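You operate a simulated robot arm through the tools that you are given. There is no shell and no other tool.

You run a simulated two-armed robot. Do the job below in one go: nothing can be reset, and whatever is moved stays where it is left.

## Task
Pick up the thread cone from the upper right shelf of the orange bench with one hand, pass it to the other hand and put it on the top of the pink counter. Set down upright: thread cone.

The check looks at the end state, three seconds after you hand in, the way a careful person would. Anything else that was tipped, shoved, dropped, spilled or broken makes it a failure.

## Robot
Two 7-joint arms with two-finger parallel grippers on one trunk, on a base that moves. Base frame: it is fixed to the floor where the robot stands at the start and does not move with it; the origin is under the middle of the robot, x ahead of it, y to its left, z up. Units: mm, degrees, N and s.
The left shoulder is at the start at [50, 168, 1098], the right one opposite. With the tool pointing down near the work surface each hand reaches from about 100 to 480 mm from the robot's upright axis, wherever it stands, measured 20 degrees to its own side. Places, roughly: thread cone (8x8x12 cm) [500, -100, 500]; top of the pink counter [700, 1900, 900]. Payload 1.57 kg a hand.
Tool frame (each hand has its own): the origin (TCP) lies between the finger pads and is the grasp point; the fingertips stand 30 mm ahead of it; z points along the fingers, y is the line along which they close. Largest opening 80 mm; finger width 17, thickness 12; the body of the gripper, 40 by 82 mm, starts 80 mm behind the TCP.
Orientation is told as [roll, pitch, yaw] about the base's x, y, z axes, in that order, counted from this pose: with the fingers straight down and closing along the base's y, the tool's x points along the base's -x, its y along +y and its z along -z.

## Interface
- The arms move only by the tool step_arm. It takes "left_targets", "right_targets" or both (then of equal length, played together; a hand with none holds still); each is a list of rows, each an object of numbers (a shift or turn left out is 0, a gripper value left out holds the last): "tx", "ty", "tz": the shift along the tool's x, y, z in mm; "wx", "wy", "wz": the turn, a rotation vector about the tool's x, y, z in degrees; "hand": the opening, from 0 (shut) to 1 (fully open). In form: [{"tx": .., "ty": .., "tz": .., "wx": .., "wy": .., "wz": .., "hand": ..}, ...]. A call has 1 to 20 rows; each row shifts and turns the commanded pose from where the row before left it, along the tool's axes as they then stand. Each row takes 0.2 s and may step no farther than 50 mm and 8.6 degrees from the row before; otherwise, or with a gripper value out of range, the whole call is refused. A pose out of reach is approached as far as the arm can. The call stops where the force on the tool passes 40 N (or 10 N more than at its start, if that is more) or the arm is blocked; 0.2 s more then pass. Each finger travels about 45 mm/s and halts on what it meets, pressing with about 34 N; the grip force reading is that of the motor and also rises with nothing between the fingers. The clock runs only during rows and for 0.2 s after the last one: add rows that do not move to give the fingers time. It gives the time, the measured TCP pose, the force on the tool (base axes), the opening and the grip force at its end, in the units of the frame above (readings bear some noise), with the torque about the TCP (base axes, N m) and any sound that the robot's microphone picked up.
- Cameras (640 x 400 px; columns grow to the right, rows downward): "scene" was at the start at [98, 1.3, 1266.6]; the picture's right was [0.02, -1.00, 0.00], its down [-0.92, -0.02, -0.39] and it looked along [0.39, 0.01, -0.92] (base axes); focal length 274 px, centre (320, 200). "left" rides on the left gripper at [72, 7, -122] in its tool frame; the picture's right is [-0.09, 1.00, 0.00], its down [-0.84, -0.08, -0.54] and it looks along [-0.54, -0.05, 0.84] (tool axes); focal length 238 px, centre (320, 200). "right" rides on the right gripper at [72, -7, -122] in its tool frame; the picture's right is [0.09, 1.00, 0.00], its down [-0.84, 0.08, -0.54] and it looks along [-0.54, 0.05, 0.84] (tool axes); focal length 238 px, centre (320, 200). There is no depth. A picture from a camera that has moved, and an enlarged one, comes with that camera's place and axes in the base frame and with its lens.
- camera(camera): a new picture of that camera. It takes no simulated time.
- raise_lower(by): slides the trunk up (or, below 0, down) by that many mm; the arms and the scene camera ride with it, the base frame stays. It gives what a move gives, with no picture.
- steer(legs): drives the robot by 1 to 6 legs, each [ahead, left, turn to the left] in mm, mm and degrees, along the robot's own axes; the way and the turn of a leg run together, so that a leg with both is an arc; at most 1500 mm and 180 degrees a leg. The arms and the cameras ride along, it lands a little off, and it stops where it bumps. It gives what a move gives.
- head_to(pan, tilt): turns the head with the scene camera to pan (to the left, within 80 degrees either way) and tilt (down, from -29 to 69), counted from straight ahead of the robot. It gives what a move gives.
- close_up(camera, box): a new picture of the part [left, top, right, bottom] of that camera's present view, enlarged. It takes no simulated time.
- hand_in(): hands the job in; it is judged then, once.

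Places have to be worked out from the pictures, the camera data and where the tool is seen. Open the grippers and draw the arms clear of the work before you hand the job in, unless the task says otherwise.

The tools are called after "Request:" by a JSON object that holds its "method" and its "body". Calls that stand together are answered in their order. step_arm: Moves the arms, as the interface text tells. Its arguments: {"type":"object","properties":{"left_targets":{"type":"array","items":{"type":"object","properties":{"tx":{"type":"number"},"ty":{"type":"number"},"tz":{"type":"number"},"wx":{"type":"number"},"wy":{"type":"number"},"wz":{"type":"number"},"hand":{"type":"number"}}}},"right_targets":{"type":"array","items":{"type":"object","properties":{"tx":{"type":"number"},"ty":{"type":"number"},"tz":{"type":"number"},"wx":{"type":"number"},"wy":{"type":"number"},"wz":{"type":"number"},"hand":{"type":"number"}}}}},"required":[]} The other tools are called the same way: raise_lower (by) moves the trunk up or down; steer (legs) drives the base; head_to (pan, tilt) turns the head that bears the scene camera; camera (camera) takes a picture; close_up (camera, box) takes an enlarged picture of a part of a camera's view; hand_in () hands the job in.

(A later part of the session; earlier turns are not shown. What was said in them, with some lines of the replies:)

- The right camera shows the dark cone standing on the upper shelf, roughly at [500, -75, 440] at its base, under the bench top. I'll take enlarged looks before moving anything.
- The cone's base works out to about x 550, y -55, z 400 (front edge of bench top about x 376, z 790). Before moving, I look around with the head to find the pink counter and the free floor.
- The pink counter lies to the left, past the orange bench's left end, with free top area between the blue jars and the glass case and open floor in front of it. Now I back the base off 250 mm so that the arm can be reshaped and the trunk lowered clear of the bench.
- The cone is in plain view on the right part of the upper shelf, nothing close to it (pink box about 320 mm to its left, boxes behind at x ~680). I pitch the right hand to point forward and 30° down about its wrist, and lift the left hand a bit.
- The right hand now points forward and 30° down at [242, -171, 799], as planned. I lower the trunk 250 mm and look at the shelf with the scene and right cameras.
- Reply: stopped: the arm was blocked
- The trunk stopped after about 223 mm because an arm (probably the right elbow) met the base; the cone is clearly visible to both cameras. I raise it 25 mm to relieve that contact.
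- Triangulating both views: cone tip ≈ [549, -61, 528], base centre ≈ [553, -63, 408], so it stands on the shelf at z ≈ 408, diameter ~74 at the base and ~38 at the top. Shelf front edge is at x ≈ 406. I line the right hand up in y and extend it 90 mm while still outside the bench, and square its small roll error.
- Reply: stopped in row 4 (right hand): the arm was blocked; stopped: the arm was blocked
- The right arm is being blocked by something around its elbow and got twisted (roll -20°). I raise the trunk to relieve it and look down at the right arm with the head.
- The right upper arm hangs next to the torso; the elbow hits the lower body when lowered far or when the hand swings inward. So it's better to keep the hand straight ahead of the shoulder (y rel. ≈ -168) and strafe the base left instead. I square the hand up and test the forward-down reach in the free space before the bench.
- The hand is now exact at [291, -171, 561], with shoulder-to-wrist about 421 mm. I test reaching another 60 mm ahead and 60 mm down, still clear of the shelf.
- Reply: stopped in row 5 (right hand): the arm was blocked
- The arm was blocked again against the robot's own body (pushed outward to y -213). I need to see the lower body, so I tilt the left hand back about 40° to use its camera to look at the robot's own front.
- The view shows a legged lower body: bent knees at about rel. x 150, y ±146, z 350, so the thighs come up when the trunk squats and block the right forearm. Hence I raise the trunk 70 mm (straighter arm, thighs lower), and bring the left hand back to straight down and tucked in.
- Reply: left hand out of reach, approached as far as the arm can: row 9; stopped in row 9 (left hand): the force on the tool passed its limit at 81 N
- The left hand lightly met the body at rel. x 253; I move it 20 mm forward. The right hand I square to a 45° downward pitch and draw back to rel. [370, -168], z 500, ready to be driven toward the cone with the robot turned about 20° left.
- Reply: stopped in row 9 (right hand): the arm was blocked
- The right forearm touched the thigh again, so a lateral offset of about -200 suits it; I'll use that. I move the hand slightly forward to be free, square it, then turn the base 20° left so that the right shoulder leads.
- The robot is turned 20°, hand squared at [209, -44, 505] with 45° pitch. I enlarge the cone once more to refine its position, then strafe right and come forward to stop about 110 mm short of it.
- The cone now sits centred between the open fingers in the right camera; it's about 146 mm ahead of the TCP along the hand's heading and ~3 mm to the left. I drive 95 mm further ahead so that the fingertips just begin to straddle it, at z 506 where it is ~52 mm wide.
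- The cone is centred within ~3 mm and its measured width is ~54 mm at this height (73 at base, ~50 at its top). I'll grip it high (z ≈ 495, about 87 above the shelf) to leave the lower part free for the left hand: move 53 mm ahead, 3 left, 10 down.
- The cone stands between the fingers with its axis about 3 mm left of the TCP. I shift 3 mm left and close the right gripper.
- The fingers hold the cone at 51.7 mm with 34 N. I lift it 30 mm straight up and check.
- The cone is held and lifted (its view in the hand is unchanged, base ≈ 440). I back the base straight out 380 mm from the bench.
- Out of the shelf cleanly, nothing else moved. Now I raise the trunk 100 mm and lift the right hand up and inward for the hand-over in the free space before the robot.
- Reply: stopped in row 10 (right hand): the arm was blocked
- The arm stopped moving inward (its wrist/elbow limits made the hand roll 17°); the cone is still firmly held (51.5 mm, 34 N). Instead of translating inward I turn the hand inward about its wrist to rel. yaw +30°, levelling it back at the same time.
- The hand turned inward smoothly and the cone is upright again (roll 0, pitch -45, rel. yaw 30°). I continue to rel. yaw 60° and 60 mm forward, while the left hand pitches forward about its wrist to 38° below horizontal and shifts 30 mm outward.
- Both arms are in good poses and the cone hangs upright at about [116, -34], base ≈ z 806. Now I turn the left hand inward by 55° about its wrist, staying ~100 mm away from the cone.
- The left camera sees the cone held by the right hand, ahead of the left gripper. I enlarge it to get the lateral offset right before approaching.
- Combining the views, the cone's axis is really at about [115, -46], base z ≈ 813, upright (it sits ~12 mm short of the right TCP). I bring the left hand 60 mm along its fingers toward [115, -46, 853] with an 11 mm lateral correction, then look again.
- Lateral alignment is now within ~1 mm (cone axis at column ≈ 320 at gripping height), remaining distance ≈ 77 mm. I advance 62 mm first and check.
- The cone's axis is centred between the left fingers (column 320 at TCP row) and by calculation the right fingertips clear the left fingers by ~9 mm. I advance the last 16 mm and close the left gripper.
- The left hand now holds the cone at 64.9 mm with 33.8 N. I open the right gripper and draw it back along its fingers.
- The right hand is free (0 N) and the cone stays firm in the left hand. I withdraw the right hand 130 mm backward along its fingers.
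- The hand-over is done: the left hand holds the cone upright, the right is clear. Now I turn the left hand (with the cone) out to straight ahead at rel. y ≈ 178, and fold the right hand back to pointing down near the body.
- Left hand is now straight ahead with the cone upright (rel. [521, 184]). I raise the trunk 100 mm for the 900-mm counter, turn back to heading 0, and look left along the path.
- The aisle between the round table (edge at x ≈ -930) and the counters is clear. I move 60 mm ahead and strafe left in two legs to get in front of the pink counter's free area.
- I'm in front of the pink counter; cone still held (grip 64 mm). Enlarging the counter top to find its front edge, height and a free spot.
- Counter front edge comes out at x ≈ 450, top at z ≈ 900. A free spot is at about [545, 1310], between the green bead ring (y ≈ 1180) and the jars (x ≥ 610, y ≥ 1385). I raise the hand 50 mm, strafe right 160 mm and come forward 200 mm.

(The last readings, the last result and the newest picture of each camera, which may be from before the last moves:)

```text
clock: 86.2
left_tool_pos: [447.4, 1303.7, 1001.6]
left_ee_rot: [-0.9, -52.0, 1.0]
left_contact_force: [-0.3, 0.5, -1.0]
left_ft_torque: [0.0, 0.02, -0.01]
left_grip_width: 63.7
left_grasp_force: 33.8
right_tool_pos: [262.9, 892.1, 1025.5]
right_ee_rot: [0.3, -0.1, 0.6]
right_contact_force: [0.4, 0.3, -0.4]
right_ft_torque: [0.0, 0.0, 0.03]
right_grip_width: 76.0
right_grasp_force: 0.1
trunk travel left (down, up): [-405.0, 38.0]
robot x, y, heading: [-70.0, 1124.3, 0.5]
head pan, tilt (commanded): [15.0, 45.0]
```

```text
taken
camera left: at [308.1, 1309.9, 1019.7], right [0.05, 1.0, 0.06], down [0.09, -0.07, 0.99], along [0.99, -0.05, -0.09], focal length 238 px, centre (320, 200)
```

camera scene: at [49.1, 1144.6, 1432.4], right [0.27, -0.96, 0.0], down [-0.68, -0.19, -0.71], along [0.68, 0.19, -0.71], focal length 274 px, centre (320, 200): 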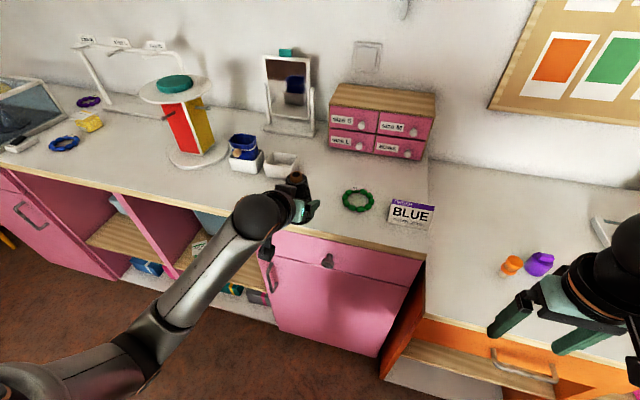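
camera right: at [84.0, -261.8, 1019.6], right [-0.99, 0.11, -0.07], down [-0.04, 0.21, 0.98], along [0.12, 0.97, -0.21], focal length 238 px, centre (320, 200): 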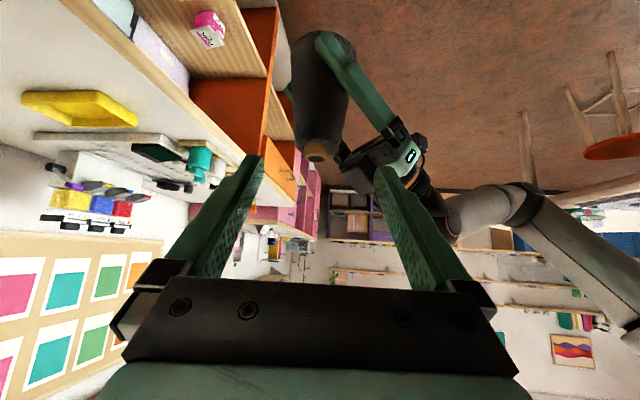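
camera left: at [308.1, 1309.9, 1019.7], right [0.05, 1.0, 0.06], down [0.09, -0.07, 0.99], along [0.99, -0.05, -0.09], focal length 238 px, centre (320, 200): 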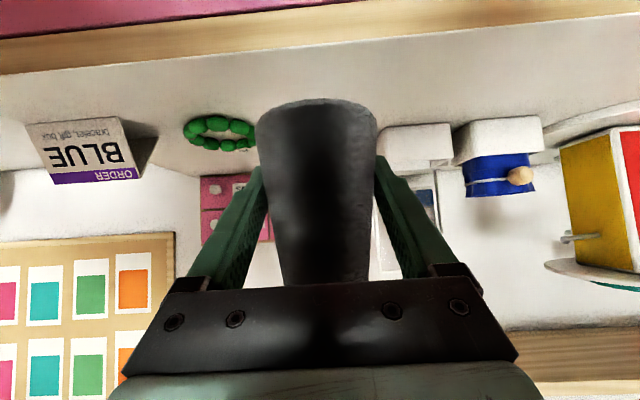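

The spot [555, 1305] is free on all sides (ring ends at y ≈ 1222, box starts at y ≈ 1379). I drive the last ~107 mm ahead with the cone base about 55 mm above the top.

Request:
{"method": "steer", "body": {"legs": [[107, 0, 0]]}}

Request:
{"method": "camera", "body": {"camera": "scene"}}

Request:
{"method": "camera", "body": {"camera": "left"}}

```text
clock: 87.3
left_tool_pos: [555.4, 1303.8, 999.9]
left_ee_rot: [-0.9, -51.9, 0.8]
left_contact_force: [0.3, 0.1, -1.5]
left_ft_torque: [0.01, -0.02, 0.01]
left_grip_width: 63.9
left_grasp_force: 33.9
right_tool_pos: [370.5, 892.0, 1026.4]
right_ee_rot: [0.1, -0.1, 0.6]
right_contact_force: [1.0, -1.1, -0.3]
right_ft_torque: [-0.01, 0.0, -0.05]
right_grip_width: 76.1
right_grasp_force: 0.1
trunk travel left (down, up): [-405.0, 38.0]
robot x, y, heading: [40.0, 1122.8, 0.6]
head pan, tilt (commanded): [15.0, 45.0]
```

```text
taken
camera scene: at [156.5, 1145.3, 1432.2], right [0.27, -0.96, 0.0], down [-0.68, -0.19, -0.71], along [0.68, 0.19, -0.71], focal length 274 px, centre (320, 200)
```

scene: 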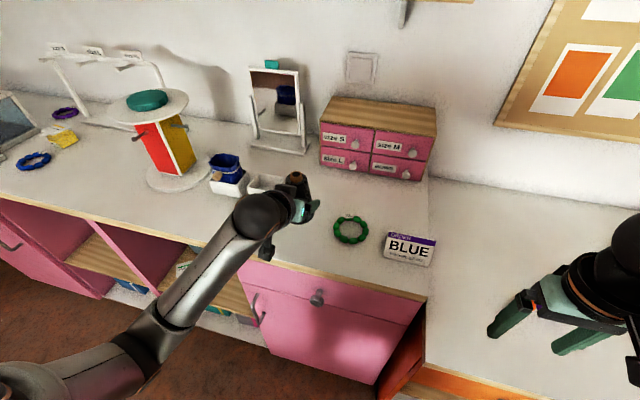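

```text
taken
camera left: at [415.3, 1310.5, 1019.4], right [0.05, 1.0, 0.06], down [0.09, -0.07, 0.99], along [0.99, -0.05, -0.09], focal length 238 px, centre (320, 200)
```

left: 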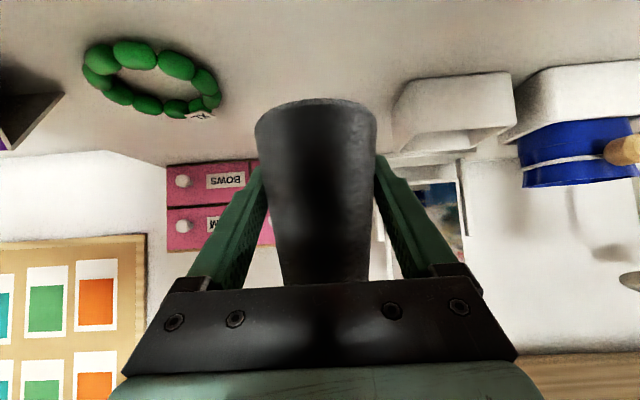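

Over the spot with everything clear. I lower 45 mm first.

Request:
{"method": "step_arm", "body": {"left_targets": [{"tx": 9.45, "tz": 7.4}, {"tx": 9.45, "tz": 7.4}, {"tx": 9.45, "tz": 7.4}, {"tx": 7.1, "tz": 5.5}, {"tx": 0}]}}

Request:
{"method": "camera", "body": {"camera": "left"}}

Request:
{"method": "close_up", "body": {"camera": "scene", "box": [200, 140, 440, 290]}}

```text
clock: 88.5
left_tool_pos: [556.1, 1304.7, 956.6]
left_ee_rot: [-0.8, -52.0, 0.9]
left_contact_force: [0.0, 0.8, -1.6]
left_ft_torque: [0.04, 0.01, -0.01]
left_grip_width: 63.7
left_grasp_force: 34.0
right_tool_pos: [369.0, 891.6, 1026.7]
right_ee_rot: [0.2, -0.1, 0.6]
right_contact_force: [-0.6, -0.4, -0.7]
right_ft_torque: [0.03, -0.01, 0.02]
right_grip_width: 76.0
right_grasp_force: 0.0
trunk travel left (down, up): [-405.0, 38.0]
robot x, y, heading: [35.3, 1121.6, 0.4]
head pan, tilt (commanded): [15.0, 45.0]
```

```text
taken
camera left: at [414.8, 1310.3, 974.6], right [0.05, 1.0, 0.06], down [0.09, -0.07, 0.99], along [0.99, -0.05, -0.09], focal length 238 px, centre (320, 200)
```

left: 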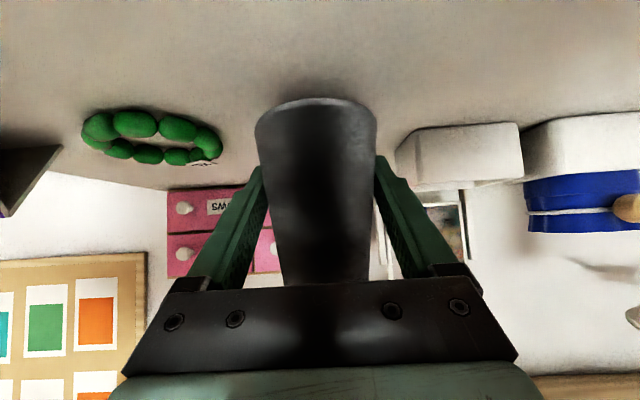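

```text
2.67 times, centred on (320, 215) of scene
camera zoom: at [155.5, 1145.3, 1432.3], right [0.27, -0.96, 0.0], down [-0.68, -0.19, -0.71], along [0.68, 0.19, -0.71], focal length 731 px, centre (320, 160)
```

zoom: 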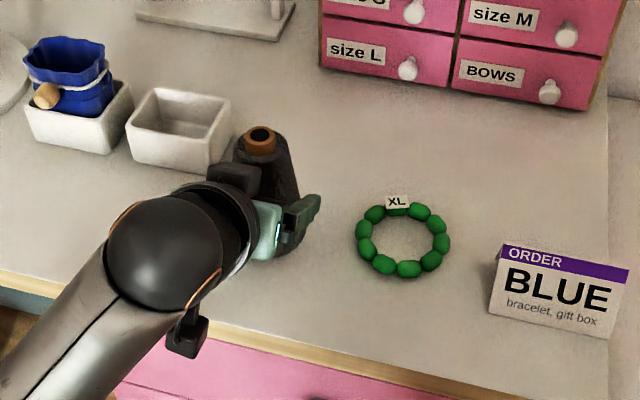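

Cone base is now roughly 10–15 mm above the top. I lower in 2-mm steps, watching the force.

Request:
{"method": "step_arm", "body": {"left_targets": [{"tx": 1.58, "tz": 1.23}, {"tx": 1.58, "tz": 1.23}, {"tx": 1.58, "tz": 1.23}, {"tx": 1.58, "tz": 1.23}, {"tx": 0}]}}

Request:
{"method": "close_up", "body": {"camera": "left", "box": [200, 60, 440, 210]}}

```text
clock: 89.7
left_tool_pos: [555.1, 1303.9, 949.2]
left_ee_rot: [-1.0, -52.1, 0.9]
left_contact_force: [-0.1, 0.1, -2.6]
left_ft_torque: [-0.02, -0.01, 0.0]
left_grip_width: 63.8
left_grasp_force: 34.0
right_tool_pos: [369.1, 891.7, 1025.9]
right_ee_rot: [0.1, -0.1, 0.6]
right_contact_force: [-0.7, 0.8, -0.1]
right_ft_torque: [-0.01, 0.01, 0.03]
right_grip_width: 76.1
right_grasp_force: 0.1
trunk travel left (down, up): [-405.0, 38.0]
robot x, y, heading: [35.8, 1126.4, 0.4]
head pan, tilt (commanded): [15.0, 45.0]
```

```text
2.67 times, centred on (320, 135) of left
camera zoom: at [414.6, 1310.0, 966.8], right [0.05, 1.0, 0.06], down [0.09, -0.07, 0.99], along [0.99, -0.05, -0.09], focal length 636 px, centre (320, 373)
```

zoom: 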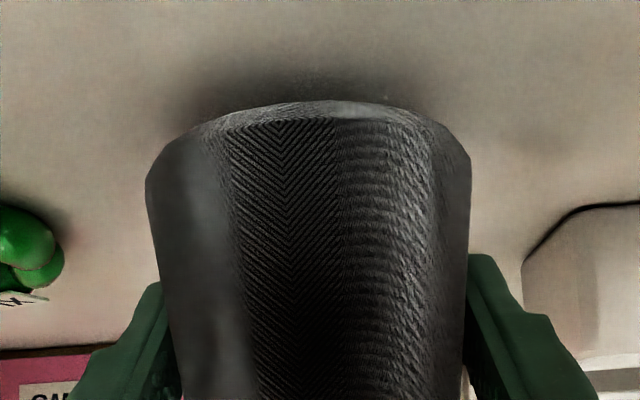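

The base rim is still about 7–10 mm above the top (shadow ahead of it, no force yet). I continue down.

Request:
{"method": "step_arm", "body": {"left_targets": [{"tx": 1.58, "tz": 1.23}, {"tx": 1.58, "tz": 1.23}, {"tx": 0.79, "tz": 0.62}, {"tx": 0}]}}

Request:
{"method": "close_up", "body": {"camera": "left", "box": [200, 60, 440, 210]}}

```text
clock: 90.7
left_tool_pos: [554.5, 1305.1, 943.5]
left_ee_rot: [-0.8, -51.9, 0.9]
left_contact_force: [0.0, 0.3, -1.1]
left_ft_torque: [0.02, -0.01, 0.01]
left_grip_width: 63.7
left_grasp_force: 34.2
right_tool_pos: [369.6, 893.2, 1026.4]
right_ee_rot: [0.2, 0.0, 0.6]
right_contact_force: [0.0, -0.3, -0.1]
right_ft_torque: [-0.03, 0.0, 0.03]
right_grip_width: 76.1
right_grasp_force: 0.0
trunk travel left (down, up): [-405.0, 38.0]
robot x, y, heading: [38.5, 1124.2, 0.2]
head pan, tilt (commanded): [15.0, 45.0]
```

```text
2.67 times, centred on (320, 135) of left
camera zoom: at [414.6, 1310.2, 961.7], right [0.05, 1.0, 0.06], down [0.09, -0.07, 0.99], along [0.99, -0.05, -0.09], focal length 636 px, centre (320, 373)
```

zoom: 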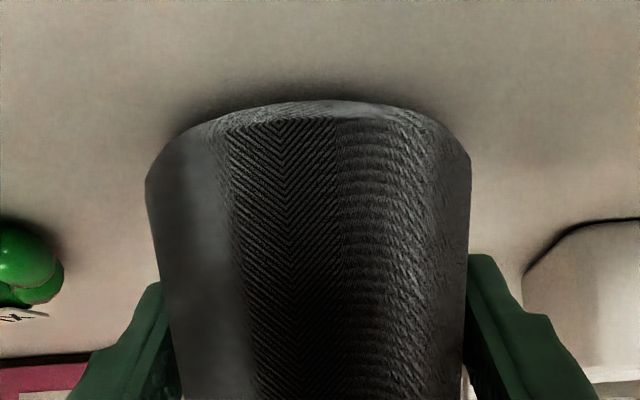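

The shadow is closing under the rim; still no contact. I go on in 1-mm steps.

Request:
{"method": "step_arm", "body": {"left_targets": [{"tx": 0.79, "tz": 0.62}, {"tx": 0.79, "tz": 0.62}, {"tx": 0.79, "tz": 0.62}, {"tx": 0}]}}

Request:
{"method": "close_up", "body": {"camera": "left", "box": [200, 60, 440, 210]}}

```text
clock: 91.7
left_tool_pos: [555.7, 1303.3, 939.9]
left_ee_rot: [-1.0, -52.0, 0.9]
left_contact_force: [0.3, -0.1, -1.6]
left_ft_torque: [0.0, -0.01, -0.02]
left_grip_width: 63.6
left_grasp_force: 34.2
right_tool_pos: [368.2, 891.6, 1026.5]
right_ee_rot: [0.3, -0.1, 0.6]
right_contact_force: [-1.0, 0.4, -0.5]
right_ft_torque: [0.01, 0.0, -0.01]
right_grip_width: 76.0
right_grasp_force: 0.0
trunk travel left (down, up): [-405.0, 38.0]
robot x, y, heading: [36.0, 1123.5, 0.6]
head pan, tilt (commanded): [15.0, 45.0]
```

```text
2.67 times, centred on (320, 135) of left
camera zoom: at [414.4, 1310.2, 958.8], right [0.05, 1.0, 0.06], down [0.09, -0.07, 0.99], along [0.99, -0.05, -0.09], focal length 636 px, centre (320, 373)
```

zoom: 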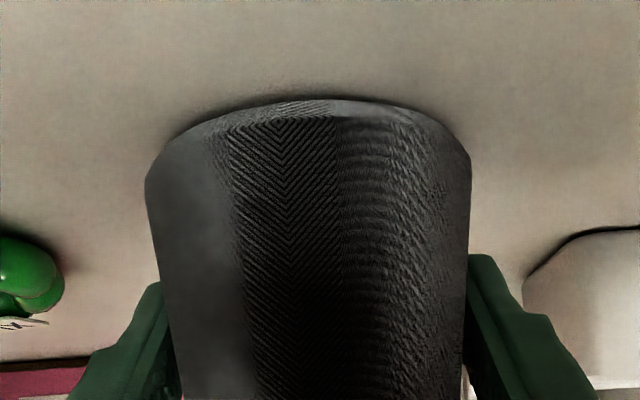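

Almost touching, the shadow gap is only a few millimetres. Three more 1-mm steps.

Request:
{"method": "step_arm", "body": {"left_targets": [{"tx": 0.79, "tz": 0.62}, {"tx": 0.79, "tz": 0.62}, {"tx": 0}]}}

Request:
{"method": "close_up", "body": {"camera": "left", "box": [200, 60, 440, 210]}}

```text
clock: 92.5
left_tool_pos: [553.6, 1302.1, 938.7]
left_ee_rot: [-0.9, -52.2, 1.0]
left_contact_force: [1.5, 0.8, 0.9]
left_ft_torque: [0.05, -0.11, 0.02]
left_grip_width: 63.3
left_grasp_force: 33.9
right_tool_pos: [368.5, 892.6, 1026.9]
right_ee_rot: [0.2, -0.1, 0.6]
right_contact_force: [-0.1, -0.9, 0.3]
right_ft_torque: [-0.04, 0.04, 0.04]
right_grip_width: 76.1
right_grasp_force: 0.0
trunk travel left (down, up): [-405.0, 38.0]
robot x, y, heading: [37.7, 1126.3, 0.3]
head pan, tilt (commanded): [15.0, 45.0]
```

```text
2.67 times, centred on (320, 135) of left
camera zoom: at [414.3, 1309.9, 957.5], right [0.05, 1.0, 0.06], down [0.09, -0.07, 0.99], along [0.99, -0.05, -0.09], focal length 636 px, centre (320, 373)
```

zoom: 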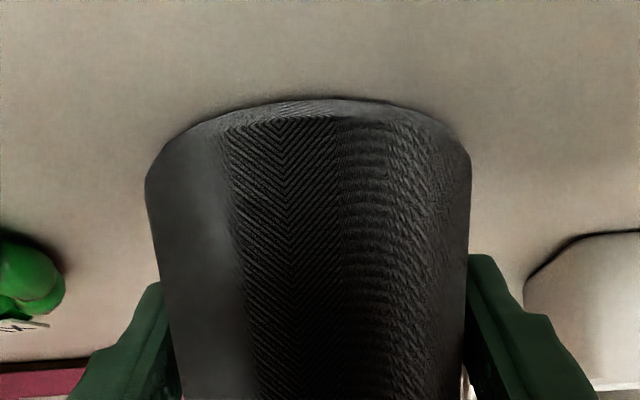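

First contact shows (force z up by ~2.5 N). I press 1.5 mm more to seat the base, then check before opening.

Request:
{"method": "step_arm", "body": {"left_targets": [{"tx": 0.6, "tz": 0.46}, {"tx": 0.6, "tz": 0.46}, {"tx": 0}]}}

Request:
{"method": "close_up", "body": {"camera": "left", "box": [200, 60, 440, 210]}}

Request:
{"method": "close_up", "body": {"camera": "scene", "box": [200, 140, 440, 290]}}

```text
clock: 93.3
left_tool_pos: [553.4, 1303.1, 939.0]
left_ee_rot: [-0.9, -52.2, 1.0]
left_contact_force: [-1.2, 1.7, 9.9]
left_ft_torque: [0.27, -0.29, 0.08]
left_grip_width: 63.5
left_grasp_force: 33.8
right_tool_pos: [368.4, 892.1, 1027.0]
right_ee_rot: [0.2, -0.1, 0.6]
right_contact_force: [-0.6, -0.4, 0.4]
right_ft_torque: [-0.03, 0.01, -0.03]
right_grip_width: 76.2
right_grasp_force: 0.1
trunk travel left (down, up): [-405.0, 38.0]
robot x, y, heading: [38.3, 1125.0, 0.2]
head pan, tilt (commanded): [15.0, 45.0]
```

```text
2.67 times, centred on (320, 135) of left
camera zoom: at [414.1, 1309.9, 956.8], right [0.05, 1.0, 0.06], down [0.08, -0.07, 0.99], along [1.0, -0.05, -0.09], focal length 636 px, centre (320, 373)
```

zoom: 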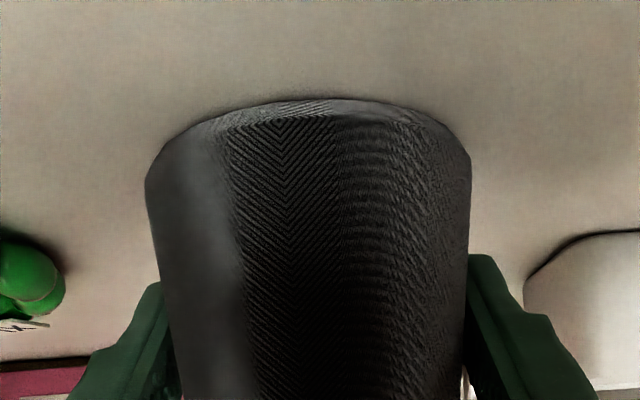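

```text
2.67 times, centred on (320, 215) of scene
camera zoom: at [154.1, 1145.0, 1432.6], right [0.27, -0.96, 0.0], down [-0.68, -0.19, -0.71], along [0.68, 0.19, -0.71], focal length 731 px, centre (320, 160)
```

zoom: 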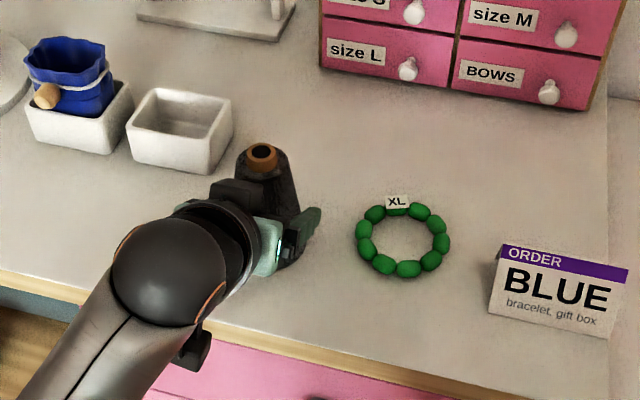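

The base sits on the top with ~10 N. I ease up by 0.8 mm and open the left gripper gradually.

Request:
{"method": "step_arm", "body": {"left_targets": [{"tx": -0.6, "tz": -0.5}, {"hand": 0.82}, {"hand": 0.86}, {"hand": 0.92}, {"hand": 1.0}, {"hand": 1.0}, {"hand": 1.0}]}}

Request:
{"method": "camera", "body": {"camera": "left"}}

Request:
{"method": "close_up", "body": {"camera": "scene", "box": [200, 140, 440, 290]}}

```text
clock: 94.9
left_tool_pos: [553.9, 1303.0, 938.3]
left_ee_rot: [-0.8, -52.0, 1.0]
left_contact_force: [-0.2, -0.2, 0.2]
left_ft_torque: [0.02, 0.0, 0.01]
left_grip_width: 80.1
left_grasp_force: 0.1
right_tool_pos: [370.0, 892.5, 1026.2]
right_ee_rot: [0.2, -0.2, 0.6]
right_contact_force: [-0.5, 0.1, -0.7]
right_ft_torque: [0.03, 0.02, -0.01]
right_grip_width: 75.9
right_grasp_force: 0.1
trunk travel left (down, up): [-405.0, 38.0]
robot x, y, heading: [37.7, 1122.1, 0.3]
head pan, tilt (commanded): [15.0, 45.0]
```

```text
taken
camera left: at [414.3, 1309.8, 956.3], right [0.05, 1.0, 0.06], down [0.09, -0.07, 0.99], along [0.99, -0.05, -0.09], focal length 238 px, centre (320, 200)
```

left: 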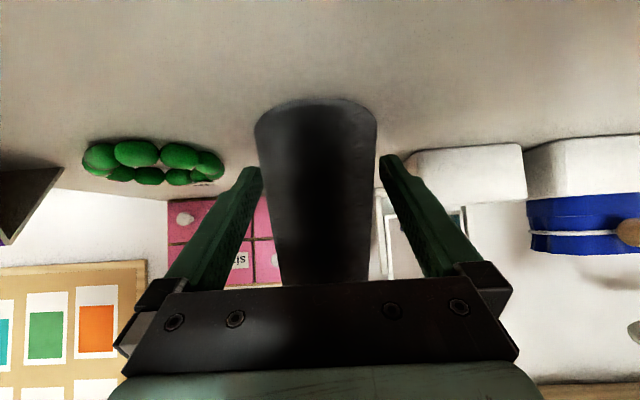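

```text
2.67 times, centred on (320, 215) of scene
camera zoom: at [155.3, 1145.2, 1432.4], right [0.27, -0.96, 0.0], down [-0.68, -0.19, -0.71], along [0.68, 0.19, -0.71], focal length 731 px, centre (320, 160)
```

zoom: 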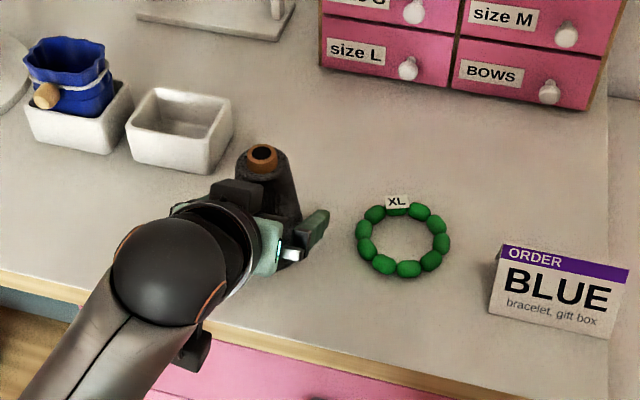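

The cone stands on its own (left forces 0, gripper 80 mm open). I withdraw the left hand straight back along its fingers.

Request:
{"method": "step_arm", "body": {"left_targets": [{"tz": -8}, {"tz": -10}, {"tz": -12}, {"tz": -12}, {"tz": -12}, {"tz": -12}, {"tz": -12}, {"tz": -12}, {"tz": -12}, {"tz": 0}]}}

Request:
{"method": "camera", "body": {"camera": "left"}}

Request:
{"method": "camera", "body": {"camera": "scene"}}

```text
clock: 97.1
left_tool_pos: [473.8, 1304.0, 1000.6]
left_ee_rot: [-0.8, -52.0, 1.0]
left_contact_force: [0.4, -0.7, 0.2]
left_ft_torque: [0.0, 0.01, 0.01]
left_grip_width: 79.8
left_grasp_force: 0.0
right_tool_pos: [369.7, 892.6, 1026.6]
right_ee_rot: [0.2, -0.1, 0.6]
right_contact_force: [0.5, 0.0, 0.0]
right_ft_torque: [0.0, -0.01, 0.03]
right_grip_width: 76.0
right_grasp_force: 0.1
trunk travel left (down, up): [-405.0, 38.0]
robot x, y, heading: [41.7, 1119.8, 0.4]
head pan, tilt (commanded): [15.0, 45.0]
```

```text
taken
camera left: at [333.4, 1310.0, 1019.2], right [0.05, 1.0, 0.06], down [0.09, -0.07, 0.99], along [0.99, -0.05, -0.09], focal length 238 px, centre (320, 200)
```

left: 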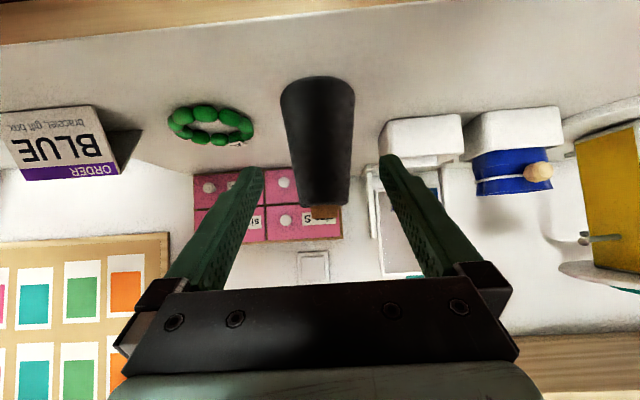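

```text
taken
camera scene: at [155.3, 1145.2, 1432.4], right [0.27, -0.96, 0.0], down [-0.68, -0.19, -0.71], along [0.68, 0.19, -0.71], focal length 274 px, centre (320, 200)
```

scene: 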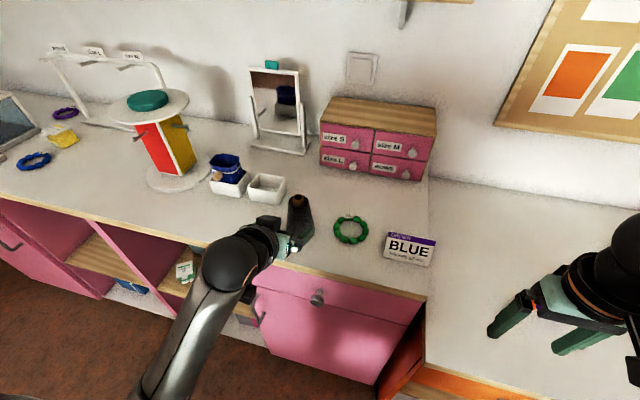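

The cone stands upright and free on the pink counter. I back the robot 250 mm away so that both arms are clear, then look once more.

Request:
{"method": "steer", "body": {"legs": [[-250, 0, 0]]}}

Request:
{"method": "head_to", "body": {"pan": 15, "tilt": 35}}

Request:
{"method": "camera", "body": {"camera": "scene"}}

Request:
{"method": "close_up", "body": {"camera": "scene", "box": [220, 120, 460, 270]}}

Request:
{"method": "camera", "body": {"camera": "left"}}

```text
clock: 99.0
left_tool_pos: [223.6, 1302.0, 1000.6]
left_ee_rot: [-0.9, -51.9, 0.8]
left_contact_force: [0.6, 0.3, 0.5]
left_ft_torque: [0.03, 0.0, 0.04]
left_grip_width: 80.1
left_grasp_force: 0.0
right_tool_pos: [118.0, 890.2, 1026.6]
right_ee_rot: [0.1, -0.1, 0.4]
right_contact_force: [0.7, -0.2, -0.2]
right_ft_torque: [0.01, -0.05, 0.03]
right_grip_width: 76.3
right_grasp_force: 0.0
trunk travel left (down, up): [-405.0, 38.0]
robot x, y, heading: [-209.2, 1121.2, 0.3]
head pan, tilt (commanded): [15.0, 45.0]
```

```text
clock: 99.7
left_tool_pos: [224.2, 1301.3, 1001.1]
left_ee_rot: [-0.9, -51.9, 0.8]
left_contact_force: [-1.2, 0.9, -0.6]
left_ft_torque: [-0.01, -0.05, 0.01]
left_grip_width: 80.2
left_grasp_force: 0.0
right_tool_pos: [118.7, 890.2, 1026.6]
right_ee_rot: [0.2, -0.1, 0.5]
right_contact_force: [0.2, -0.1, -0.4]
right_ft_torque: [0.0, -0.01, 0.01]
right_grip_width: 75.9
right_grasp_force: 0.0
trunk travel left (down, up): [-405.0, 38.0]
robot x, y, heading: [-215.9, 1122.7, 0.2]
head pan, tilt (commanded): [15.0, 35.0]
```

```text
taken
camera scene: at [-87.7, 1145.4, 1447.1], right [0.26, -0.96, 0.0], down [-0.55, -0.15, -0.82], along [0.79, 0.22, -0.57], focal length 274 px, centre (320, 200)
```

scene: 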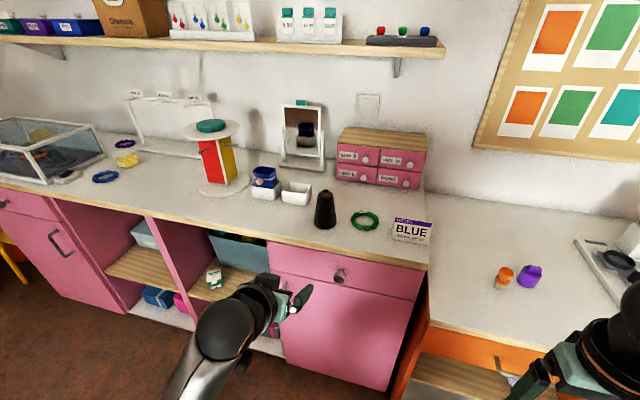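

```text
2.67 times, centred on (340, 195) of scene
camera zoom: at [-87.7, 1145.4, 1447.1], right [0.26, -0.96, 0.0], down [-0.55, -0.15, -0.82], along [0.79, 0.22, -0.57], focal length 731 px, centre (267, 213)
```

zoom: 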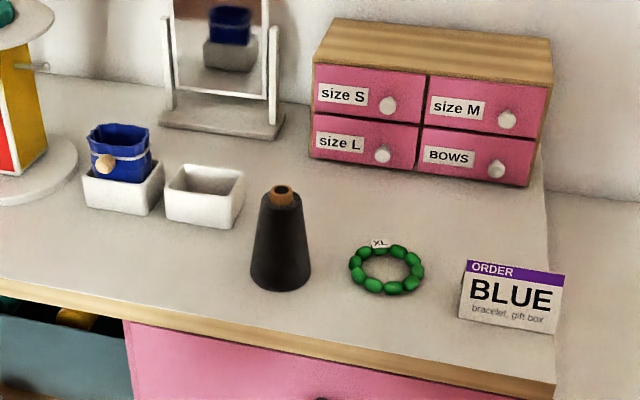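

```text
taken
camera left: at [84.3, 1308.2, 1019.2], right [0.05, 1.0, 0.06], down [0.09, -0.07, 0.99], along [0.99, -0.05, -0.09], focal length 238 px, centre (320, 200)
```

left: 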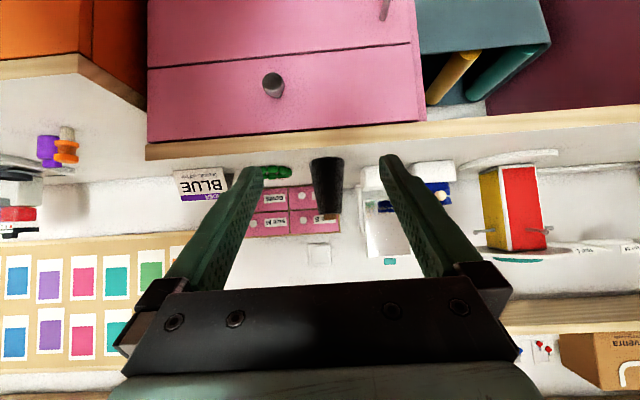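

The cone stands upright on the pink counter, the ring, boxes, sign and jars are untouched, and both arms are clear. I open the right gripper fully too.

Request:
{"method": "step_arm", "body": {"right_targets": [{"hand": 1.0}, {"hand": 1.0}], "left_targets": [{"hand": 1.0}, {"hand": 1.0}]}}

```text
clock: 100.3
left_tool_pos: [224.3, 1302.9, 1000.5]
left_ee_rot: [-1.0, -52.0, 0.9]
left_contact_force: [-0.9, -0.4, 0.3]
left_ft_torque: [-0.01, 0.01, -0.03]
left_grip_width: 79.9
left_grasp_force: 0.0
right_tool_pos: [119.0, 890.4, 1026.5]
right_ee_rot: [0.2, -0.1, 0.6]
right_contact_force: [0.3, -0.1, -0.4]
right_ft_torque: [0.01, -0.04, 0.0]
right_grip_width: 80.1
right_grasp_force: 0.1
trunk travel left (down, up): [-405.0, 38.0]
robot x, y, heading: [-212.5, 1120.3, 0.5]
head pan, tilt (commanded): [15.0, 35.0]
```

Both grippers are open and clear, and the cone is standing upright on the pink counter. I hand the job in.

Request:
{"method": "hand_in", "body": {}}

```text
The job is handed in.
```

The thread cone is standing upright on top of the pink counter, at about [555, 1303]. I've handed the job in; no verdict has come back yet.

- **Pick-up:** the right hand took the cone from the upper right shelf of the orange bench. The boxes and the pink packet on that shelf stayed where they were.
- **Hand-over:** the cone went from the right hand to the left in the open space in front of the bench.
- **Set-down:** the last pictures show the bead ring, sign, jars and drawer box near the cone where they were before. Both grippers are open and the robot is backed about 250 mm away from the counter.

Some of my early moves were stopped when the robot's arms met its own body. None of those stops touched anything else in the room.
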